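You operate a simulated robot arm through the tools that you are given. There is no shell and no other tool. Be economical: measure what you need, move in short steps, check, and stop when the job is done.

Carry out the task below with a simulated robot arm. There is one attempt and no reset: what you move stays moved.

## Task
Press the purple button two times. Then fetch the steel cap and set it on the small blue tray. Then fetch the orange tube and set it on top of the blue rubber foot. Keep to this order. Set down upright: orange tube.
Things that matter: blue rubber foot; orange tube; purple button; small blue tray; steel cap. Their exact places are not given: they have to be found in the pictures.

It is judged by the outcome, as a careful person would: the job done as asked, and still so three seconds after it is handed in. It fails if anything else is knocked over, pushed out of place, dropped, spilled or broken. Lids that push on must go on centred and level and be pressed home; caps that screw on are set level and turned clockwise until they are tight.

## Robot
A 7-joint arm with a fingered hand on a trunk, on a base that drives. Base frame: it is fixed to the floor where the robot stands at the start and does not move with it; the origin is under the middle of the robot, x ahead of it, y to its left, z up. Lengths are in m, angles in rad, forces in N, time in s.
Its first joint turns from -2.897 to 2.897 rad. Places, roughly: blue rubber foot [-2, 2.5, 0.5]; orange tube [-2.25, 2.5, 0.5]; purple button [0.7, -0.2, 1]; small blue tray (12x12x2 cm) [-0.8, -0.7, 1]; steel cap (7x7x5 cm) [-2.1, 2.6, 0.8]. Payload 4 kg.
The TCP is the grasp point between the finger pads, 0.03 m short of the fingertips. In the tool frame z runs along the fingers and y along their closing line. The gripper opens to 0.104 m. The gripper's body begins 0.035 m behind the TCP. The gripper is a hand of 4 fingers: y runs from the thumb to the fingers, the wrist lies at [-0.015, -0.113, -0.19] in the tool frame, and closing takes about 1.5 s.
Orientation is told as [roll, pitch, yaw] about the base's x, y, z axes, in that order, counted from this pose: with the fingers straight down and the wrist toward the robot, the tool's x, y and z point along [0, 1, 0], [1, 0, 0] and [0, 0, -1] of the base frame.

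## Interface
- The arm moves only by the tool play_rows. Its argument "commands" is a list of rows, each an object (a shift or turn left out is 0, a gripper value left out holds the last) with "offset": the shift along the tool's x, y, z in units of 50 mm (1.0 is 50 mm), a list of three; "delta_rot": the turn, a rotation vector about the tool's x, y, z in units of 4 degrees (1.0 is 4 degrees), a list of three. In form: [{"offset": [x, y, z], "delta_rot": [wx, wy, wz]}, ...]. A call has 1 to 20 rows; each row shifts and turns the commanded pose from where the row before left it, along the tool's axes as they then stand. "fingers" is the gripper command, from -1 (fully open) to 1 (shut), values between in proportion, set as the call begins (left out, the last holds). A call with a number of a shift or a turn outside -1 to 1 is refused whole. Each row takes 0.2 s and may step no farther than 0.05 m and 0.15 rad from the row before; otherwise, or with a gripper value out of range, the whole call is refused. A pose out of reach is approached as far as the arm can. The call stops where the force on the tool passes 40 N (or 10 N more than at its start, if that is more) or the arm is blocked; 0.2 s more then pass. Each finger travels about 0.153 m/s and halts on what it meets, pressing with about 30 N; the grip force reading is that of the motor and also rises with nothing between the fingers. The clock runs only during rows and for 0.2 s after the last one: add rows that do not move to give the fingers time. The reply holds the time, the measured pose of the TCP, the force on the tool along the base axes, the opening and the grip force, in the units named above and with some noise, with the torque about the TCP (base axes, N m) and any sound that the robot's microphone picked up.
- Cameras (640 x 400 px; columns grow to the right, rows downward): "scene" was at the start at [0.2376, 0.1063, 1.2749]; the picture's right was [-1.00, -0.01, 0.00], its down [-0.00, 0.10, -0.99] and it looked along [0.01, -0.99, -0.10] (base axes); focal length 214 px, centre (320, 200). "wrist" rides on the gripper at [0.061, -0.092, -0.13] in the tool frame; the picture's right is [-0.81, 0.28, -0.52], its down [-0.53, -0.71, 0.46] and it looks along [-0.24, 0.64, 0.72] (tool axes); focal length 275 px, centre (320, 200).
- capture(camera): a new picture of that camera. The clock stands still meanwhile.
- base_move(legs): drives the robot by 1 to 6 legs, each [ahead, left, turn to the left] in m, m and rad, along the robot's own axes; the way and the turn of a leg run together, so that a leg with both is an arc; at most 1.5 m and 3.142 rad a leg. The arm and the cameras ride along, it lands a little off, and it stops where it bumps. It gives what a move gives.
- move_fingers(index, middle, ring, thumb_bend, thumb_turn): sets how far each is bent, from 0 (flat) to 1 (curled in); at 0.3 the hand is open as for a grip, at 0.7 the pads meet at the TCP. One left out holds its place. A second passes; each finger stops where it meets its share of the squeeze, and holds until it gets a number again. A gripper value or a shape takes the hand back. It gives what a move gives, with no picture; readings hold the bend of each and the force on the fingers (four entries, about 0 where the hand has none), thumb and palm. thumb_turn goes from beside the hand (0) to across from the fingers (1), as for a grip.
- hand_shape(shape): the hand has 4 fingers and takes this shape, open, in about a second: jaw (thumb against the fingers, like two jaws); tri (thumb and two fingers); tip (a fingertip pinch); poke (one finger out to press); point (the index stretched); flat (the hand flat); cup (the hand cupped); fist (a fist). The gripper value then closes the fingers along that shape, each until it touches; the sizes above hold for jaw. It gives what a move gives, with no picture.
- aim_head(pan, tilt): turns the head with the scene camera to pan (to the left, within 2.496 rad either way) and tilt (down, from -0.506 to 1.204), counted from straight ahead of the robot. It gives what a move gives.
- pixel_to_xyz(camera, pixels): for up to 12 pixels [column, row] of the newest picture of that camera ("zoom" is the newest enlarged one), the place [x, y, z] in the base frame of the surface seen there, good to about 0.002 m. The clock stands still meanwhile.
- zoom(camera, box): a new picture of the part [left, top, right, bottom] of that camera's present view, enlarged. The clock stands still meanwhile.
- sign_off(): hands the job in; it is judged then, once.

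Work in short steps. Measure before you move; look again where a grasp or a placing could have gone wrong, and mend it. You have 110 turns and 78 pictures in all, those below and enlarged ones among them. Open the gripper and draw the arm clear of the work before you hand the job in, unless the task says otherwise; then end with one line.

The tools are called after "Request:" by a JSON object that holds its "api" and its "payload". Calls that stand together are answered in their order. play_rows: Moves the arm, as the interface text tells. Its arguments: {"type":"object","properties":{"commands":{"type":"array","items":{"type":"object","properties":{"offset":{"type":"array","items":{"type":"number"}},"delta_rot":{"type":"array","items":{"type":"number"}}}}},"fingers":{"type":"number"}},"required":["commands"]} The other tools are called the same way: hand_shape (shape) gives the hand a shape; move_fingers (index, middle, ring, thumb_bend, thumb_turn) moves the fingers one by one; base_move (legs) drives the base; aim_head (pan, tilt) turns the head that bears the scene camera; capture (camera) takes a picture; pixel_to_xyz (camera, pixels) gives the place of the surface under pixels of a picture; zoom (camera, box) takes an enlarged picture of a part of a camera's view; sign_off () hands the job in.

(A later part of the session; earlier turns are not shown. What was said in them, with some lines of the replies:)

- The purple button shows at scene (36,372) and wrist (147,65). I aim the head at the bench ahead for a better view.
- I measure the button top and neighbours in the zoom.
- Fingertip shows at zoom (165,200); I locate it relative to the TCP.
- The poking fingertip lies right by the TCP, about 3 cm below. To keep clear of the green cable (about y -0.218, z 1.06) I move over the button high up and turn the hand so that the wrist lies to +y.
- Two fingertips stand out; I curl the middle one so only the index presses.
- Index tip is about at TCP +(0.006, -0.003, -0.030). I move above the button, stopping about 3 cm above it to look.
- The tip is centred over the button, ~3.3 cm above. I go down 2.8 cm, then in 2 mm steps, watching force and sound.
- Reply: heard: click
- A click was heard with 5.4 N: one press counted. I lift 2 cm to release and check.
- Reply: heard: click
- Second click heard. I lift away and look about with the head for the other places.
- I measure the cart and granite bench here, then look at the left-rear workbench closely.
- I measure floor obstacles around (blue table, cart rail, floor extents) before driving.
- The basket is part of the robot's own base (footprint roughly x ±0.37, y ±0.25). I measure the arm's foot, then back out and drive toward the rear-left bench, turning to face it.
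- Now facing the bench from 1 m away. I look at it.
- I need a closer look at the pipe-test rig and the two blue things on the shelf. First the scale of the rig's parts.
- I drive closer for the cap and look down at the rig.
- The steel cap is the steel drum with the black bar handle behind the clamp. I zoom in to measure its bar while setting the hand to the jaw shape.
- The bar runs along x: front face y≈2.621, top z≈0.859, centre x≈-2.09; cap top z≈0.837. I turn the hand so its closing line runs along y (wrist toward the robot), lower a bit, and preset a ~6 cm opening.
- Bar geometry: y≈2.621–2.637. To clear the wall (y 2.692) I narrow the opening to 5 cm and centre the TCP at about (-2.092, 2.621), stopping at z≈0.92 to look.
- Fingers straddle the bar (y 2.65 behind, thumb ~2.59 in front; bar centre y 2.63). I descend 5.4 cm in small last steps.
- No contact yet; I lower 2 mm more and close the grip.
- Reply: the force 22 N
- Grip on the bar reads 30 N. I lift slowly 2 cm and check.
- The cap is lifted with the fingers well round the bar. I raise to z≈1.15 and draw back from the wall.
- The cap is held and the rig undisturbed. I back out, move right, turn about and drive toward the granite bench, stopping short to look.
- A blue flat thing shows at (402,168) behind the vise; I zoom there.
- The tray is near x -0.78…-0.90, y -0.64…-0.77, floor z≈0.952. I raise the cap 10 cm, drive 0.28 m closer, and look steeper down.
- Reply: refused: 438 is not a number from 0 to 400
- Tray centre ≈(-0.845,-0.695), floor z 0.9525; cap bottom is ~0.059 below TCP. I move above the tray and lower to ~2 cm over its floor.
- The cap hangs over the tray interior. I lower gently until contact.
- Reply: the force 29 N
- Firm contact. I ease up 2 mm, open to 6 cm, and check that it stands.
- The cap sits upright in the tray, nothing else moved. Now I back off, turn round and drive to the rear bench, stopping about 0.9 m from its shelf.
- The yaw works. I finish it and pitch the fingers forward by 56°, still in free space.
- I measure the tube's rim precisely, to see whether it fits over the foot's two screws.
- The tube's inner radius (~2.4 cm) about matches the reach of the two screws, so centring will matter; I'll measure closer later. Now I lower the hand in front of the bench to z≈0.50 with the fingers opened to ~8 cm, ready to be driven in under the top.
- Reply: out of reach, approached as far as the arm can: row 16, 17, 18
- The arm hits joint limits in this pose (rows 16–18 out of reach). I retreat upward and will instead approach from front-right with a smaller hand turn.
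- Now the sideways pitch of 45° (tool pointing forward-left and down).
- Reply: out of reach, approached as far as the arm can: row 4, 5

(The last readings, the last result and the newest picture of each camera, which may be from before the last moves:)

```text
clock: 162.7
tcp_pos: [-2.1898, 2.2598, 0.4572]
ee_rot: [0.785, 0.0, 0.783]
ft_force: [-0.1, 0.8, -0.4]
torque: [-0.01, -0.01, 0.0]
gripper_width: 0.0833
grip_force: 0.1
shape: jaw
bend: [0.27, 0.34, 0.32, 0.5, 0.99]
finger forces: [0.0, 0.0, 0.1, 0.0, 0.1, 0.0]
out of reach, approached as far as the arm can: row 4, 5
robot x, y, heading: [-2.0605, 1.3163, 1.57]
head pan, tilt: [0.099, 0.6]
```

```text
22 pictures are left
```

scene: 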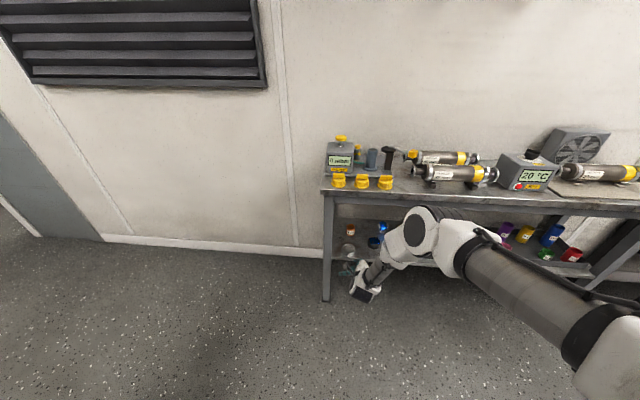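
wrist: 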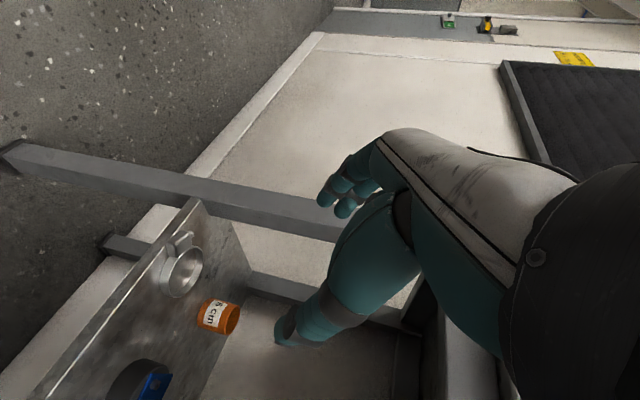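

It reaches the wanted pose. Before driving in I check how far forward the elbow sits.

Request:
{"api": "pixel_to_xyz", "payload": {"camera": "scene", "pixels": [[420, 210], [430, 240], [395, 250], [470, 228], [470, 255], [540, 290], [600, 330], [362, 290], [375, 270], [430, 205], [350, 265]]}}

```text
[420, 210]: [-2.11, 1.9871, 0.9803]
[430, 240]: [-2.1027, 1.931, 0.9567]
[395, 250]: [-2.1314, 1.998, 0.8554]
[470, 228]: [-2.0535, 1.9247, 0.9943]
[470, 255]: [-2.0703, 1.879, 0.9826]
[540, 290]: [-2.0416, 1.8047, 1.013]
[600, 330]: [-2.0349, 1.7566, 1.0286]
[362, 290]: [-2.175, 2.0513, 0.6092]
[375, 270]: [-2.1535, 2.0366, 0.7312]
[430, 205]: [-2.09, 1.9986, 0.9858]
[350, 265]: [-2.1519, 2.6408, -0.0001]
```

The forearm would meet the bench edge if I drove the full 0.28 m, so I raise 6 cm, drive only 0.15 m, and will extend the arm for the rest.

Request:
{"api": "play_rows", "payload": {"commands": [{"offset": [0.42, 0, -0.42]}, {"offset": [0.43, 0, -0.43]}]}}

Request:
{"api": "base_move", "payload": {"legs": [[0.15, 0, 0]]}}

Request:
{"api": "capture", "payload": {"camera": "scene"}}

Request:
{"api": "capture", "payload": {"camera": "wrist"}}

```text
clock: 163.2
tcp_pos: [-2.1901, 2.2592, 0.5183]
ee_rot: [0.786, 0.0, 0.782]
ft_force: [0.5, 0.1, -0.4]
torque: [0.01, 0.01, -0.02]
gripper_width: 0.0832
grip_force: 0.1
shape: jaw
bend: [0.27, 0.34, 0.32, 0.5, 0.99]
finger forces: [0.1, 0.0, 0.0, 0.0, 0.1, 0.1]
robot x, y, heading: [-2.0618, 1.3124, 1.568]
head pan, tilt: [0.099, 0.6]
```

```text
clock: 164.6
tcp_pos: [-2.188, 2.4076, 0.5202]
ee_rot: [0.785, 0.0, 0.784]
ft_force: [-0.2, 0.3, -0.8]
torque: [-0.02, -0.02, -0.01]
gripper_width: 0.0833
grip_force: 0.1
shape: jaw
bend: [0.27, 0.34, 0.32, 0.5, 0.99]
finger forces: [0.0, 0.0, 0.0, 0.0, 0.0, 0.0]
robot x, y, heading: [-2.057, 1.4609, 1.569]
head pan, tilt: [0.099, 0.6]
```

```text
21 pictures are left
```

scene: 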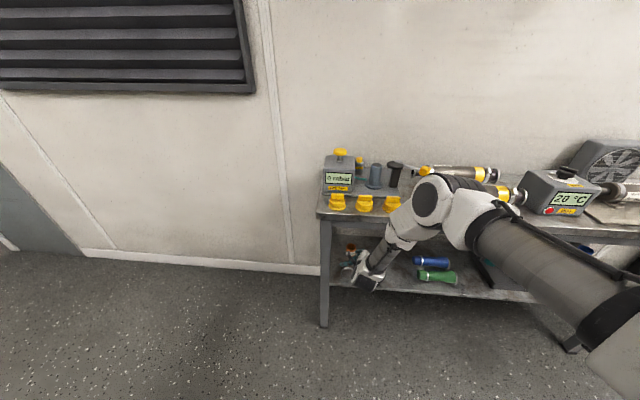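

```text
20 pictures are left
```

wrist: 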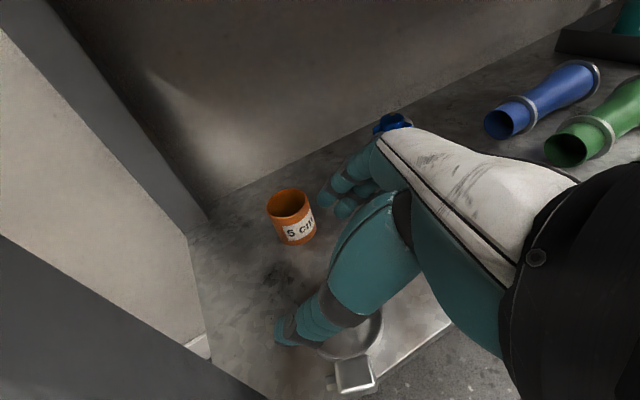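

Request:
{"api": "zoom", "payload": {"camera": "wrist", "box": [240, 160, 400, 280]}}

Request:
{"api": "pixel_to_xyz", "payload": {"camera": "zoom", "pixels": [[115, 165], [270, 165], [200, 125], [180, 205], [165, 330], [270, 200], [220, 320], [190, 150], [110, 185]]}}

```text
3.33 times, centred on (320, 220) of wrist
```

zoom: 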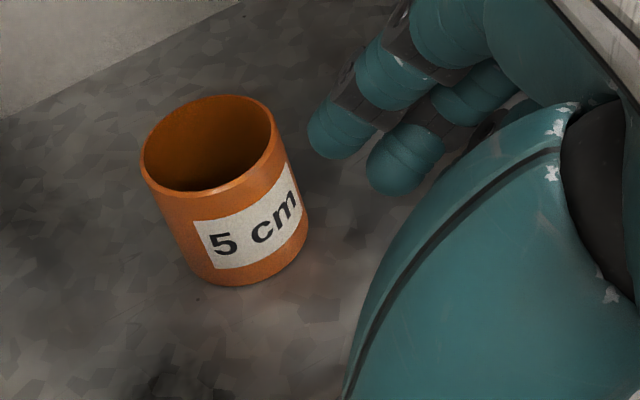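

```text
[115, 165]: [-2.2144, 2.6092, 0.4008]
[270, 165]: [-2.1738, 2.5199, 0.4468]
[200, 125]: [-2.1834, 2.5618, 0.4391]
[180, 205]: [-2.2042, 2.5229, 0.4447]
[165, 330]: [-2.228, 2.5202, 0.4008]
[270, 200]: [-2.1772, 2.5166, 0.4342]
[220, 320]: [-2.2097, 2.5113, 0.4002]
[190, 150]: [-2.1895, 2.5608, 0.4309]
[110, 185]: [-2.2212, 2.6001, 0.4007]
```

Tube axis ≈(-2.190, 2.5375), z 0.40–0.449. I move to a pre-grasp point 9 cm back along the tool axis and check reach.

Request:
{"api": "play_rows", "payload": {"commands": [{"offset": [0.12, 0.603, 0.16]}, {"offset": [0.12, 0.603, 0.16]}, {"offset": [0.12, 0.603, 0.16]}, {}]}}

Request:
{"api": "zoom", "payload": {"camera": "wrist", "box": [160, 120, 420, 370]}}

Request:
{"api": "zoom", "payload": {"camera": "scene", "box": [300, 130, 500, 310]}}

```text
clock: 165.6
tcp_pos: [-2.1463, 2.495, 0.5115]
ee_rot: [0.785, -0.001, 0.783]
ft_force: [-0.4, 0.1, -0.9]
torque: [0.02, 0.0, 0.02]
gripper_width: 0.0832
grip_force: 0.0
shape: jaw
bend: [0.27, 0.34, 0.32, 0.5, 0.99]
finger forces: [0.0, 0.0, 0.0, 0.1, 0.0, 0.1]
robot x, y, heading: [-2.06, 1.4603, 1.569]
head pan, tilt: [0.099, 0.6]
```

```text
1.60 times, centred on (290, 245) of wrist
```

zoom: 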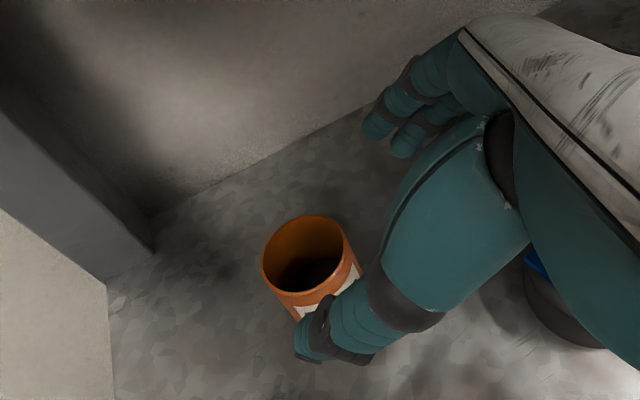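

```text
2.22 times, centred on (400, 220) of scene
```

zoom: 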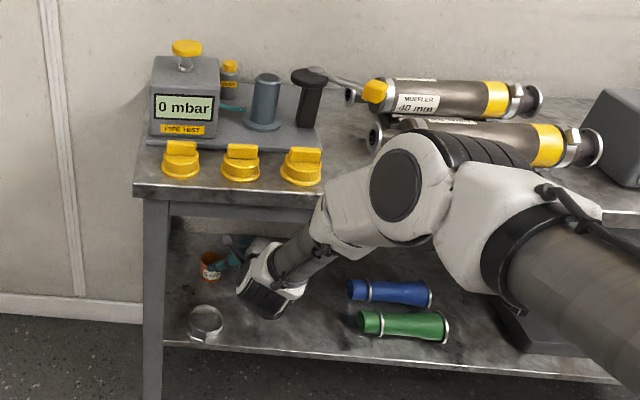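

Request:
{"api": "pixel_to_xyz", "payload": {"camera": "zoom", "pixels": [[405, 140], [330, 195], [340, 240], [300, 245], [275, 265], [420, 240], [320, 215], [450, 140], [240, 190], [500, 190], [310, 235]]}}

Request:
{"api": "pixel_to_xyz", "payload": {"camera": "wrist", "pixels": [[352, 195], [370, 203], [350, 310], [355, 330], [348, 325], [398, 195], [290, 255], [340, 270], [362, 318]]}}

```text
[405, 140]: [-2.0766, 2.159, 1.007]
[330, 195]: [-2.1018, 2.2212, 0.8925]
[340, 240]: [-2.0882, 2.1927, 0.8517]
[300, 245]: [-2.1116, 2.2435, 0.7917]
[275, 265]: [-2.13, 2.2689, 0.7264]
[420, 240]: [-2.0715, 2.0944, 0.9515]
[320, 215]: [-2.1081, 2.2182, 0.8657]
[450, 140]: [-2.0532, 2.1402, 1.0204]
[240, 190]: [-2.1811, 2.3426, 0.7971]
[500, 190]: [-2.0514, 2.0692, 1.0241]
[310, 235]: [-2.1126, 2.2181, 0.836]
```

```text
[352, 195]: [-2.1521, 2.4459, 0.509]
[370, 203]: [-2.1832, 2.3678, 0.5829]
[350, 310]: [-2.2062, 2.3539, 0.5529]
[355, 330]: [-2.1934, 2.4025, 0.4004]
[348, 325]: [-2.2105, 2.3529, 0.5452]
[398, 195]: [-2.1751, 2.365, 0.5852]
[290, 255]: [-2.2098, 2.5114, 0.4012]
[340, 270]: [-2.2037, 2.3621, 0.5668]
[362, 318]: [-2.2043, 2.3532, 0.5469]
```

The forearm would come within ~1 cm of the bench edge with this pitch. I flatten the tool by 15° more (wrist lower and farther out) and come down onto the approach line ~6.6 cm before the tube.

Request:
{"api": "play_rows", "payload": {"commands": [{"delta_rot": [0, 0.94, 0]}, {"delta_rot": [0, 0.94, 0]}, {"delta_rot": [0, 0.94, 0]}, {"delta_rot": [0, 0.93, 0]}, {"offset": [-0.25, -0.01, 0.2]}, {"offset": [-0.25, -0.01, 0.19]}, {}]}}

Request:
{"api": "zoom", "payload": {"camera": "scene", "box": [300, 130, 500, 310]}}

Request:
{"api": "pixel_to_xyz", "payload": {"camera": "zoom", "pixels": [[330, 195], [320, 225], [300, 245], [290, 255], [275, 265], [310, 235], [240, 190], [300, 215], [345, 255]]}}

```text
clock: 167.2
tcp_pos: [-2.1504, 2.4965, 0.4834]
ee_rot: [1.046, 0.0, 0.783]
ft_force: [0.2, 0.1, -0.2]
torque: [-0.01, 0.0, 0.01]
gripper_width: 0.0832
grip_force: 0.1
shape: jaw
bend: [0.27, 0.34, 0.32, 0.5, 0.99]
finger forces: [0.0, 0.1, 0.0, 0.1, 0.1, 0.0]
robot x, y, heading: [-2.059, 1.4658, 1.57]
head pan, tilt: [0.099, 0.6]
```

```text
2.22 times, centred on (400, 220) of scene
```

zoom: 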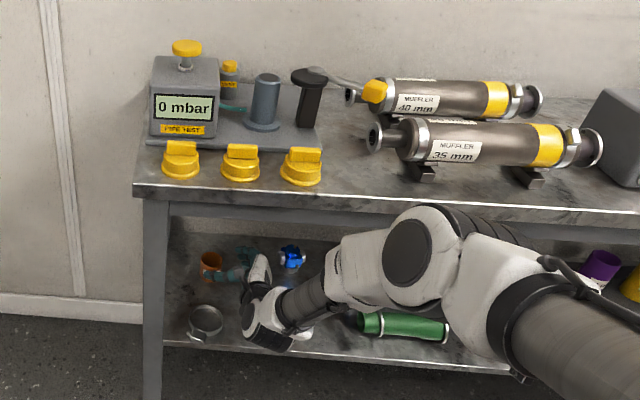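

```text
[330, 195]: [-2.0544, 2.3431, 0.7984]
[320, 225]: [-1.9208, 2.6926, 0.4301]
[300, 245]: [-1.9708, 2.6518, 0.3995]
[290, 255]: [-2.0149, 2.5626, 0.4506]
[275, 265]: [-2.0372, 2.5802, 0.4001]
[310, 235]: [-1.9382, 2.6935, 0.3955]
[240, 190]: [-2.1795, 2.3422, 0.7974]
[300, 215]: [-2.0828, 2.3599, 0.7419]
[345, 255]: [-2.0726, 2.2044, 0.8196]
```

The arm now clears the bench edge well. I advance 4.5 cm toward the tube and check with the wrist camera.

Request:
{"api": "play_rows", "payload": {"commands": [{"offset": [-0.02, 0.007, 0.45]}, {"offset": [-0.02, 0.007, 0.45]}, {}]}}

Request:
{"api": "zoom", "payload": {"camera": "wrist", "box": [200, 140, 420, 360]}}

```text
clock: 168.0
tcp_pos: [-2.176, 2.523, 0.4582]
ee_rot: [1.048, 0.001, 0.783]
ft_force: [0.7, 0.0, 0.7]
torque: [-0.02, 0.02, -0.02]
gripper_width: 0.0832
grip_force: 0.1
shape: jaw
bend: [0.27, 0.34, 0.32, 0.5, 0.99]
finger forces: [0.0, 0.1, 0.1, 0.0, 0.0, 0.0]
robot x, y, heading: [-2.061, 1.4644, 1.57]
head pan, tilt: [0.099, 0.6]
```

```text
1.82 times, centred on (310, 250) of wrist
```

zoom: 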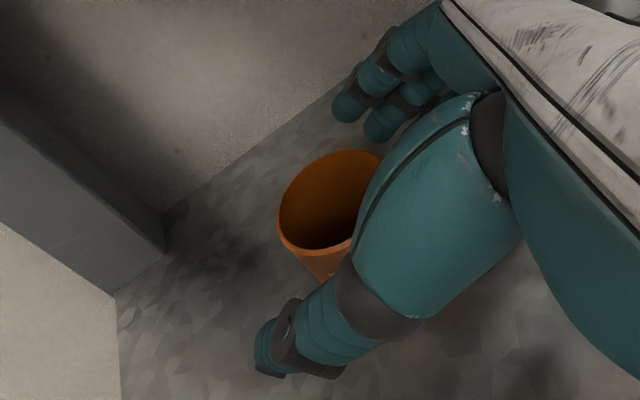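

The tube is between thumb and fingers. I advance the last 2 cm and close partly to 5.5 cm, then fully.

Request:
{"api": "play_rows", "payload": {"commands": [{"offset": [-0.02, 0.007, 0.22]}, {"offset": [-0.02, 0.007, 0.2]}, {}]}}

Request:
{"api": "play_rows", "payload": {"commands": [{}, {}, {}, {}, {}, {}, {}], "fingers": 1}}

Request:
{"api": "zoom", "payload": {"camera": "wrist", "box": [200, 140, 420, 360]}}

```text
clock: 168.8
tcp_pos: [-2.1872, 2.5268, 0.4539]
ee_rot: [1.046, 0.001, 0.783]
ft_force: [0.6, 0.8, 0.3]
torque: [0.03, -0.04, -0.03]
gripper_width: 0.0832
grip_force: 0.0
shape: jaw
bend: [0.27, 0.34, 0.32, 0.5, 0.99]
finger forces: [0.0, 0.1, 0.0, 0.0, 0.1, 0.0]
out of reach, approached as far as the arm can: row 2
robot x, y, heading: [-2.0577, 1.4615, 1.565]
head pan, tilt: [0.099, 0.6]
```

```text
clock: 170.4
tcp_pos: [-2.1863, 2.527, 0.4533]
ee_rot: [1.049, 0.0, 0.785]
ft_force: [0.3, 0.2, 0.4]
torque: [0.03, 0.03, -0.02]
gripper_width: 0.0389
grip_force: 29.6
shape: jaw
bend: [0.74, 0.47, 0.46, 0.74, 1.0]
finger forces: [17.0, 5.1, 4.2, 0.0, 24.8, 0.0]
robot x, y, heading: [-2.0579, 1.4646, 1.573]
head pan, tilt: [0.099, 0.6]
```

```text
1.82 times, centred on (310, 250) of wrist
```

zoom: 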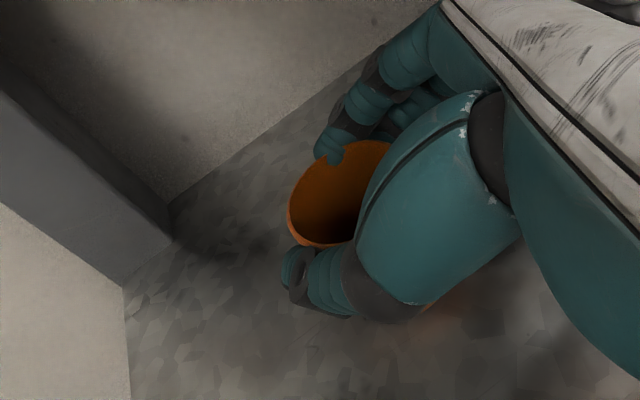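

Grip reads 30 N with all fingers loaded. I lift 3 cm and check the tube's uprightness.

Request:
{"api": "play_rows", "payload": {"commands": [{"offset": [0.17, 0, -0.1]}, {"offset": [0.17, 0, -0.1]}, {"offset": [0.18, 0, -0.1]}, {}]}}

Request:
{"api": "zoom", "payload": {"camera": "wrist", "box": [200, 140, 420, 360]}}

Request:
{"api": "zoom", "payload": {"camera": "scene", "box": [350, 210, 450, 300]}}

```text
clock: 171.4
tcp_pos: [-2.1871, 2.5275, 0.4824]
ee_rot: [1.047, 0.001, 0.783]
ft_force: [0.0, 0.5, -0.8]
torque: [-0.03, 0.03, 0.03]
gripper_width: 0.0386
grip_force: 30.0
shape: jaw
bend: [0.74, 0.47, 0.45, 0.74, 1.0]
finger forces: [17.1, 5.2, 4.3, 0.1, 24.5, 0.1]
robot x, y, heading: [-2.0607, 1.4656, 1.571]
head pan, tilt: [0.099, 0.6]
```

```text
1.82 times, centred on (310, 250) of wrist
```

zoom: 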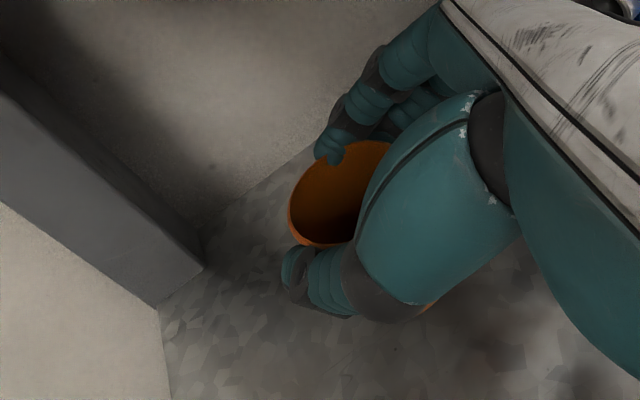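

```text
4.44 times, centred on (400, 255) of scene
```

zoom: 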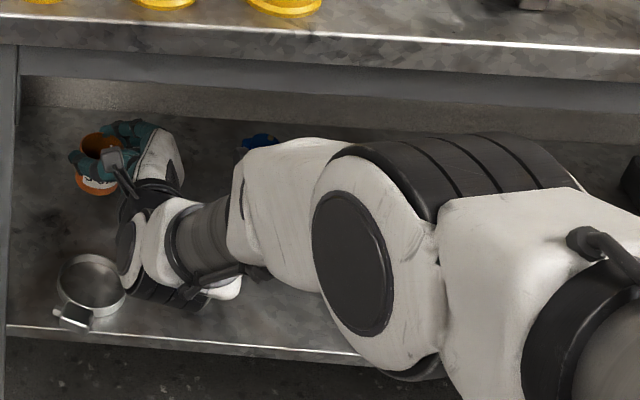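

Request:
{"api": "pixel_to_xyz", "payload": {"camera": "zoom", "pixels": [[85, 150], [100, 160], [98, 145], [95, 165], [90, 185], [100, 190], [115, 140], [108, 138], [85, 140]]}}

Request:
{"api": "pixel_to_xyz", "payload": {"camera": "wrist", "pixels": [[359, 255], [363, 262], [375, 274], [385, 275], [400, 220], [370, 230], [380, 225], [362, 242], [410, 218]]}}

```text
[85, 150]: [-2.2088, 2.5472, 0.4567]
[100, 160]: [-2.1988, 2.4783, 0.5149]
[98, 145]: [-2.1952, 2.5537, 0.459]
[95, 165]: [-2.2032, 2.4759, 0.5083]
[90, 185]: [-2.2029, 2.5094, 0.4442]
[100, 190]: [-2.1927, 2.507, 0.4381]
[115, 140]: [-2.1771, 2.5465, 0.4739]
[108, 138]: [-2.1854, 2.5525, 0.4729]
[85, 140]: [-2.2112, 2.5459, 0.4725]
```

```text
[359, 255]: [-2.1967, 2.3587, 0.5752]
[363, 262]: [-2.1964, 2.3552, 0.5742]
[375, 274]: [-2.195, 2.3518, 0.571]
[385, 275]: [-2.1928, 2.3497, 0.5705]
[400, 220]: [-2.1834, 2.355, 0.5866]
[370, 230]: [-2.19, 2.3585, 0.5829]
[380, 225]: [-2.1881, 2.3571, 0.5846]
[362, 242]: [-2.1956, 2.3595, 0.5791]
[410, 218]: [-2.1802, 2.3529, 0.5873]
```

Tube axis now ≈(-2.193, 2.532), bottom z≈0.429. I lift 3.5 cm more and carry it over the foot (centre ≈(-2.069, 2.457)).

Request:
{"api": "play_rows", "payload": {"commands": [{"offset": [0.303, 0, -0.175]}, {"offset": [0.303, 0, -0.175]}, {"offset": [-0.235, 0.115, -0.406]}, {"offset": [-0.235, 0.115, -0.406]}, {"offset": [-0.235, 0.115, -0.406]}, {"offset": [-0.235, 0.115, -0.406]}, {"offset": [-0.235, 0.115, -0.406]}, {"offset": [-0.235, 0.115, -0.406]}, {}]}}

Request:
{"api": "zoom", "payload": {"camera": "scene", "box": [350, 215, 430, 275]}}

Request:
{"api": "capture", "payload": {"camera": "wrist"}}

```text
clock: 173.4
tcp_pos: [-2.0607, 2.4514, 0.5153]
ee_rot: [1.049, 0.0, 0.785]
ft_force: [0.4, 0.5, -0.8]
torque: [0.01, -0.01, 0.02]
gripper_width: 0.0387
grip_force: 29.5
shape: jaw
bend: [0.74, 0.47, 0.46, 0.75, 1.0]
finger forces: [15.7, 4.8, 4.3, 0.1, 24.2, 0.0]
robot x, y, heading: [-2.0563, 1.4605, 1.566]
head pan, tilt: [0.099, 0.6]
```

```text
6.67 times, centred on (390, 245) of scene
```

zoom: 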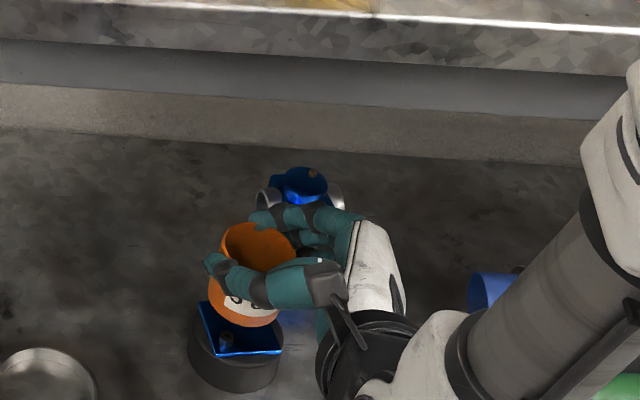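

```text
10 pictures are left
```

wrist: 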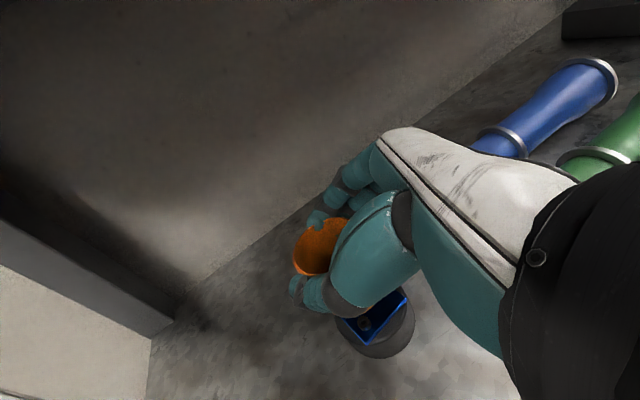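

Request:
{"api": "pixel_to_xyz", "payload": {"camera": "zoom", "pixels": [[235, 240], [260, 235], [280, 240], [250, 255], [222, 245], [215, 300], [245, 318], [230, 310], [262, 320], [270, 312], [226, 335], [205, 310]]}}

```text
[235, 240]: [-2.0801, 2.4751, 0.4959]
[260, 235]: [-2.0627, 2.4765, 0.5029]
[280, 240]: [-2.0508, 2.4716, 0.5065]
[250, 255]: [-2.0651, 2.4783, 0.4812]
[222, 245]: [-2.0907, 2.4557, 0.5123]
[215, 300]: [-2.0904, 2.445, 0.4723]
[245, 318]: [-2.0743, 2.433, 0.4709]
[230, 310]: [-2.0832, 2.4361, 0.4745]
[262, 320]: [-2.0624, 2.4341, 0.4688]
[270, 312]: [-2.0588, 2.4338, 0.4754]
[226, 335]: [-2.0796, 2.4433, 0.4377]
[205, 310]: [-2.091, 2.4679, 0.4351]
```

Tube axis measures (-2.067, 2.457), nearly over the foot's centre (-2.069, 2.457). I lower it with small last steps and feel for contact.

Request:
{"api": "play_rows", "payload": {"commands": [{"offset": [-0.16, -0.02, 0.11]}, {"offset": [-0.17, 0, 0.1]}, {"offset": [-0.035, 0, 0.02]}, {"offset": [-0.035, 0, 0.02]}, {}]}}

Request:
{"api": "play_rows", "payload": {"commands": [{"offset": [-0.017, 0, 0.01]}, {}]}}

Request:
{"api": "play_rows", "payload": {"commands": [{"offset": [-0.017, 0, 0.01]}, {}]}}

```text
clock: 174.6
tcp_pos: [-2.062, 2.4513, 0.4926]
ee_rot: [1.047, 0.0, 0.785]
ft_force: [0.5, -0.1, -0.6]
torque: [-0.01, 0.04, -0.01]
gripper_width: 0.0386
grip_force: 30.5
shape: jaw
bend: [0.74, 0.47, 0.46, 0.75, 1.0]
finger forces: [15.7, 4.9, 4.1, 0.1, 24.1, 0.0]
robot x, y, heading: [-2.0589, 1.466, 1.568]
head pan, tilt: [0.099, 0.6]
```

```text
clock: 175.2
tcp_pos: [-2.0631, 2.4506, 0.4911]
ee_rot: [1.046, 0.001, 0.784]
ft_force: [-0.5, 0.5, -1.1]
torque: [-0.05, -0.02, -0.04]
gripper_width: 0.0387
grip_force: 29.4
shape: jaw
bend: [0.74, 0.47, 0.46, 0.75, 1.0]
finger forces: [15.7, 4.8, 4.1, 0.1, 24.2, 0.0]
robot x, y, heading: [-2.0584, 1.4629, 1.567]
head pan, tilt: [0.099, 0.6]
```

```text
clock: 175.8
tcp_pos: [-2.0627, 2.45, 0.4898]
ee_rot: [1.048, 0.001, 0.784]
ft_force: [-0.1, -0.3, -0.7]
torque: [-0.03, 0.01, -0.02]
gripper_width: 0.0386
grip_force: 29.8
shape: jaw
bend: [0.74, 0.47, 0.46, 0.75, 1.0]
finger forces: [15.6, 5.0, 4.2, 0.0, 24.1, 0.0]
robot x, y, heading: [-2.0597, 1.4648, 1.567]
head pan, tilt: [0.099, 0.6]
```

Bottom est. 0.4365, no contact yet. I continue in 1 mm steps.

Request:
{"api": "play_rows", "payload": {"commands": [{"offset": [-0.017, 0, 0.01]}, {}]}}

Request:
{"api": "play_rows", "payload": {"commands": [{"offset": [-0.017, 0, 0.01]}, {}]}}

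Request:
{"api": "zoom", "payload": {"camera": "scene", "box": [350, 215, 430, 275]}}

```text
clock: 176.4
tcp_pos: [-2.0621, 2.4502, 0.491]
ee_rot: [1.047, -0.001, 0.785]
ft_force: [0.0, -0.2, -0.6]
torque: [-0.03, 0.02, 0.03]
gripper_width: 0.0387
grip_force: 30.3
shape: jaw
bend: [0.74, 0.47, 0.46, 0.75, 1.0]
finger forces: [15.8, 4.9, 4.2, 0.1, 24.2, 0.0]
robot x, y, heading: [-2.056, 1.4617, 1.567]
head pan, tilt: [0.099, 0.6]
```

```text
clock: 177.0
tcp_pos: [-2.0622, 2.4496, 0.4891]
ee_rot: [1.047, 0.0, 0.783]
ft_force: [-0.9, -0.1, 0.5]
torque: [0.01, -0.02, -0.01]
gripper_width: 0.0386
grip_force: 30.5
shape: jaw
bend: [0.74, 0.47, 0.46, 0.75, 1.0]
finger forces: [15.8, 4.8, 4.3, 0.0, 24.4, 0.0]
robot x, y, heading: [-2.0579, 1.4627, 1.568]
head pan, tilt: [0.099, 0.6]
```

```text
6.67 times, centred on (390, 245) of scene
```

zoom: 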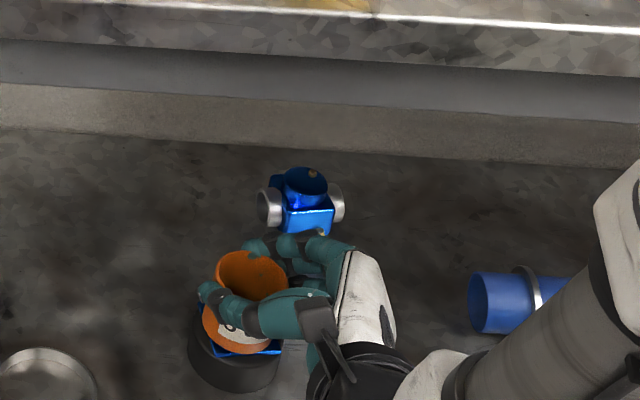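

Request:
{"api": "play_rows", "payload": {"commands": [{"offset": [-0.007, 0.02, 0.03]}, {}]}}

Request:
{"api": "play_rows", "payload": {"commands": [{"offset": [-0.017, 0, 0.01]}, {}]}}

Request:
{"api": "play_rows", "payload": {"commands": [{"offset": [-0.017, 0, 0.01]}, {}]}}

```text
clock: 177.6
tcp_pos: [-2.062, 2.4533, 0.488]
ee_rot: [1.046, 0.0, 0.784]
ft_force: [0.2, 0.1, 2.9]
torque: [0.06, -0.08, -0.02]
gripper_width: 0.0385
grip_force: 29.9
shape: jaw
bend: [0.74, 0.47, 0.45, 0.75, 1.0]
finger forces: [16.1, 4.8, 4.7, 0.0, 24.8, 0.0]
robot x, y, heading: [-2.0619, 1.4621, 1.572]
head pan, tilt: [0.099, 0.6]
```

```text
clock: 178.2
tcp_pos: [-2.0623, 2.4524, 0.4869]
ee_rot: [1.047, 0.0, 0.783]
ft_force: [-0.6, 1.3, 6.8]
torque: [0.17, -0.1, 0.03]
gripper_width: 0.0386
grip_force: 30.3
shape: jaw
bend: [0.74, 0.47, 0.45, 0.75, 1.0]
finger forces: [16.2, 5.0, 4.8, 0.0, 25.0, 0.1]
robot x, y, heading: [-2.0578, 1.464, 1.573]
head pan, tilt: [0.099, 0.6]
```

```text
clock: 178.8
tcp_pos: [-2.0644, 2.4517, 0.486]
ee_rot: [1.048, -0.003, 0.783]
ft_force: [-0.9, -0.2, 11.2]
torque: [0.23, -0.16, 0.0]
gripper_width: 0.0387
grip_force: 30.1
shape: jaw
bend: [0.74, 0.47, 0.45, 0.75, 1.0]
finger forces: [15.9, 5.3, 4.9, 0.0, 25.0, 0.0]
robot x, y, heading: [-2.06, 1.4636, 1.568]
head pan, tilt: [0.099, 0.6]
```

Contact came at the height of the plate itself (bottom ≈0.435), so the tube is down around the screws. I ease off 1.5 mm of press and open slightly.

Request:
{"api": "play_rows", "payload": {"commands": [{"offset": [0.026, 0, -0.015]}, {}]}}

Request:
{"api": "play_rows", "payload": {"commands": [{}, {}, {}, {}], "fingers": -0.3}}

Request:
{"api": "zoom", "payload": {"camera": "scene", "box": [350, 215, 430, 275]}}

Request:
{"api": "zoom", "payload": {"camera": "wrist", "box": [200, 140, 420, 360]}}

```text
clock: 179.4
tcp_pos: [-2.063, 2.4519, 0.4864]
ee_rot: [1.047, 0.0, 0.784]
ft_force: [0.2, 1.8, 7.4]
torque: [0.16, -0.06, 0.04]
gripper_width: 0.0383
grip_force: 30.0
shape: jaw
bend: [0.74, 0.47, 0.45, 0.75, 1.0]
finger forces: [16.2, 5.4, 4.3, 0.1, 24.6, 0.0]
robot x, y, heading: [-2.0611, 1.4641, 1.565]
head pan, tilt: [0.099, 0.6]
```

```text
clock: 180.4
tcp_pos: [-2.0626, 2.4527, 0.4865]
ee_rot: [1.048, 0.002, 0.783]
ft_force: [-1.1, -0.4, -0.1]
torque: [0.02, -0.03, -0.01]
gripper_width: 0.0674
grip_force: 0.2
shape: jaw
bend: [0.28, 0.39, 0.36, 0.62, 1.0]
finger forces: [0.0, 0.0, 0.0, 0.0, 0.0, 0.0]
robot x, y, heading: [-2.0638, 1.4618, 1.564]
head pan, tilt: [0.099, 0.6]
```

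```text
6.67 times, centred on (390, 245) of scene
```

zoom: 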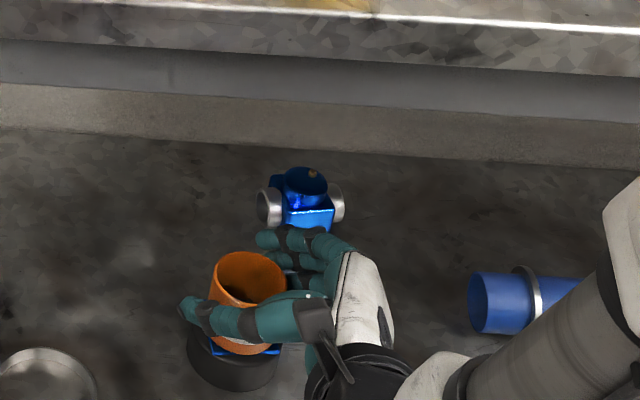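

```text
1.82 times, centred on (310, 250) of wrist
```

zoom: 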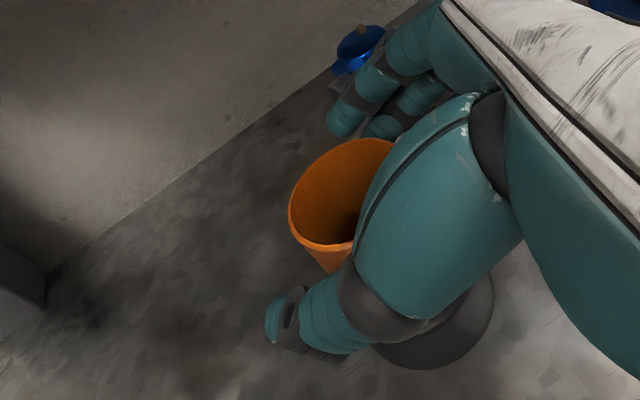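

The tube stands freely on the foot and both sides are clear. I retreat 10 cm straight back along the tool axis, then back the base out.

Request:
{"api": "play_rows", "payload": {"commands": [{"offset": [0, 0, -0.2]}, {"offset": [0, 0, -0.4]}, {"offset": [0, 0, -0.5]}, {"offset": [0, 0, -0.5]}, {"offset": [0, 0, -0.4]}]}}

Request:
{"api": "base_move", "payload": {"legs": [[-0.35, 0, 0]]}}

Request:
{"api": "zoom", "payload": {"camera": "scene", "box": [300, 140, 460, 280]}}

```text
clock: 181.6
tcp_pos: [-2.0023, 2.3918, 0.5376]
ee_rot: [1.049, 0.002, 0.783]
ft_force: [0.0, -0.2, 0.1]
torque: [0.02, -0.01, 0.02]
gripper_width: 0.0674
grip_force: 0.0
shape: jaw
bend: [0.28, 0.39, 0.36, 0.62, 1.0]
finger forces: [0.1, 0.1, 0.0, 0.1, 0.0, 0.0]
robot x, y, heading: [-2.0606, 1.4624, 1.569]
head pan, tilt: [0.099, 0.6]
```

```text
clock: 183.6
tcp_pos: [-1.9929, 2.1325, 0.5569]
ee_rot: [1.065, -0.019, 0.776]
ft_force: [0.2, -0.4, 1.0]
torque: [-0.01, 0.04, 0.01]
gripper_width: 0.0677
grip_force: 0.0
shape: jaw
bend: [0.28, 0.39, 0.36, 0.62, 1.0]
finger forces: [0.0, 0.1, 0.0, 0.1, 0.1, 0.0]
robot x, y, heading: [-2.0583, 1.2177, 1.562]
head pan, tilt: [0.099, 0.6]
stopped in leg 1: the robot was blocked; the commanded pose is now the measured one
```

```text
2.86 times, centred on (380, 210) of scene
```

zoom: 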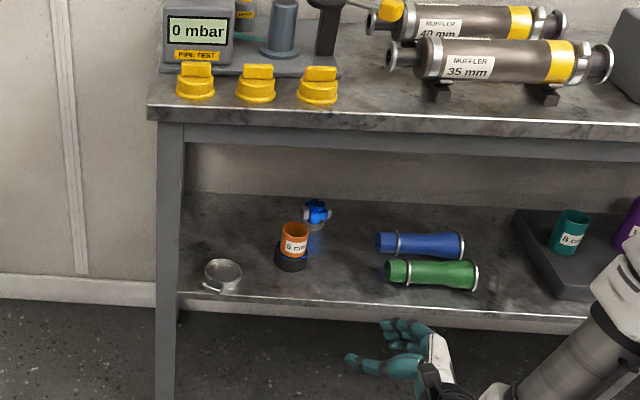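

The tube stands upright on the foot. The base was blocked in backing; I move ahead 5 cm and look behind to see what it touched.

Request:
{"api": "base_move", "payload": {"legs": [[0.05, 0, 0]]}}

Request:
{"api": "aim_head", "payload": {"pan": 2.49, "tilt": 0.6}}

Request:
{"api": "capture", "payload": {"camera": "scene"}}

```text
clock: 184.5
tcp_pos: [-1.9901, 2.178, 0.5526]
ee_rot: [1.064, -0.017, 0.771]
ft_force: [-0.1, 0.0, -0.5]
torque: [-0.03, 0.0, 0.0]
gripper_width: 0.0676
grip_force: 0.0
shape: jaw
bend: [0.28, 0.39, 0.36, 0.62, 1.0]
finger forces: [0.1, 0.0, 0.0, 0.1, 0.0, 0.0]
robot x, y, heading: [-2.0612, 1.2655, 1.559]
head pan, tilt: [0.099, 0.6]
```

```text
clock: 186.7
tcp_pos: [-1.9918, 2.1777, 0.5534]
ee_rot: [1.065, -0.016, 0.77]
ft_force: [0.0, -0.6, -0.3]
torque: [-0.01, 0.01, 0.01]
gripper_width: 0.0673
grip_force: 0.0
shape: jaw
bend: [0.28, 0.39, 0.36, 0.62, 1.0]
finger forces: [0.1, 0.0, 0.0, 0.0, 0.0, 0.0]
robot x, y, heading: [-2.0529, 1.2617, 1.561]
head pan, tilt: [2.491, 0.6]
```

```text
5 pictures are left
```

scene: 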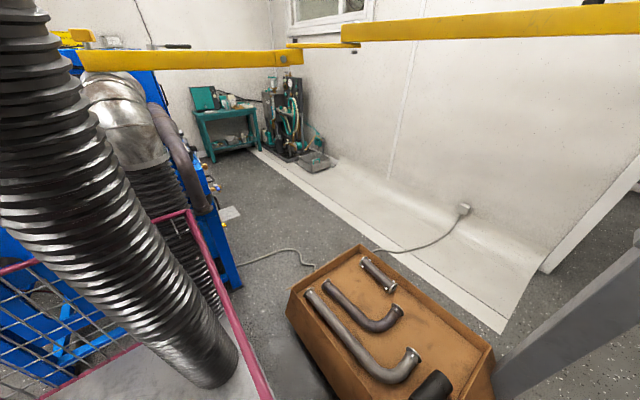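

Only the hanging exhaust hose behind was touched, and I've moved off it. A final close look at the tube on the foot.

Request:
{"api": "base_move", "payload": {"legs": [[0.03, 0, 0]]}}

Request:
{"api": "aim_head", "payload": {"pan": 0.1, "tilt": 0.6}}

Request:
{"api": "zoom", "payload": {"camera": "scene", "box": [345, 210, 395, 255]}}

```text
clock: 187.5
tcp_pos: [-1.9915, 2.2084, 0.554]
ee_rot: [1.065, -0.018, 0.773]
ft_force: [-1.0, 0.1, -0.4]
torque: [0.01, -0.02, 0.0]
gripper_width: 0.0674
grip_force: 0.1
shape: jaw
bend: [0.28, 0.39, 0.36, 0.62, 1.0]
finger forces: [0.0, 0.0, 0.0, 0.0, 0.0, 0.1]
robot x, y, heading: [-2.0578, 1.2916, 1.559]
head pan, tilt: [2.491, 0.6]
```

```text
clock: 189.7
tcp_pos: [-1.9905, 2.2078, 0.5528]
ee_rot: [1.064, -0.019, 0.771]
ft_force: [-1.1, 0.9, -0.8]
torque: [-0.02, 0.0, 0.01]
gripper_width: 0.0673
grip_force: 0.2
shape: jaw
bend: [0.28, 0.39, 0.36, 0.62, 1.0]
finger forces: [0.0, 0.0, 0.1, 0.0, 0.0, 0.0]
robot x, y, heading: [-2.0579, 1.2901, 1.565]
head pan, tilt: [0.099, 0.6]
```

```text
8.89 times, centred on (370, 232) of scene
```

zoom: 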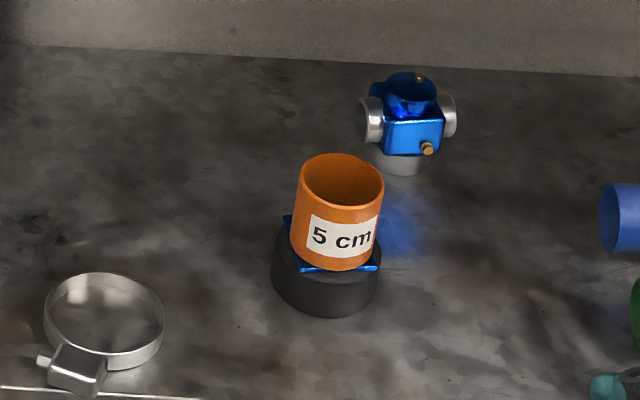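

The tube stands level on the foot. I open the gripper fully and hand in.

Request:
{"api": "play_rows", "payload": {"commands": [{"offset": [0, 0, -0.4]}, {}, {}], "fingers": -1}}

Request:
{"api": "sign_off", "payload": {}}

```text
clock: 190.5
tcp_pos: [-1.9789, 2.194, 0.5631]
ee_rot: [1.063, -0.018, 0.773]
ft_force: [-0.2, -0.2, -0.7]
torque: [-0.02, -0.01, -0.04]
gripper_width: 0.1039
grip_force: 0.0
shape: jaw
bend: [0.3, 0.3, 0.3, 0.3, 0.98]
finger forces: [0.1, 0.0, 0.0, 0.0, 0.0, 0.1]
robot x, y, heading: [-2.0563, 1.294, 1.557]
head pan, tilt: [0.099, 0.6]
```

```text
The job is handed in.
```

The job is handed in: the purple button was pressed twice (a click each time), the steel cap is in the small blue tray, and the orange tube stands upright on the blue rubber foot; while backing out at the end the base bumped the hanging exhaust hose, and I couldn't confirm whether it shifted.
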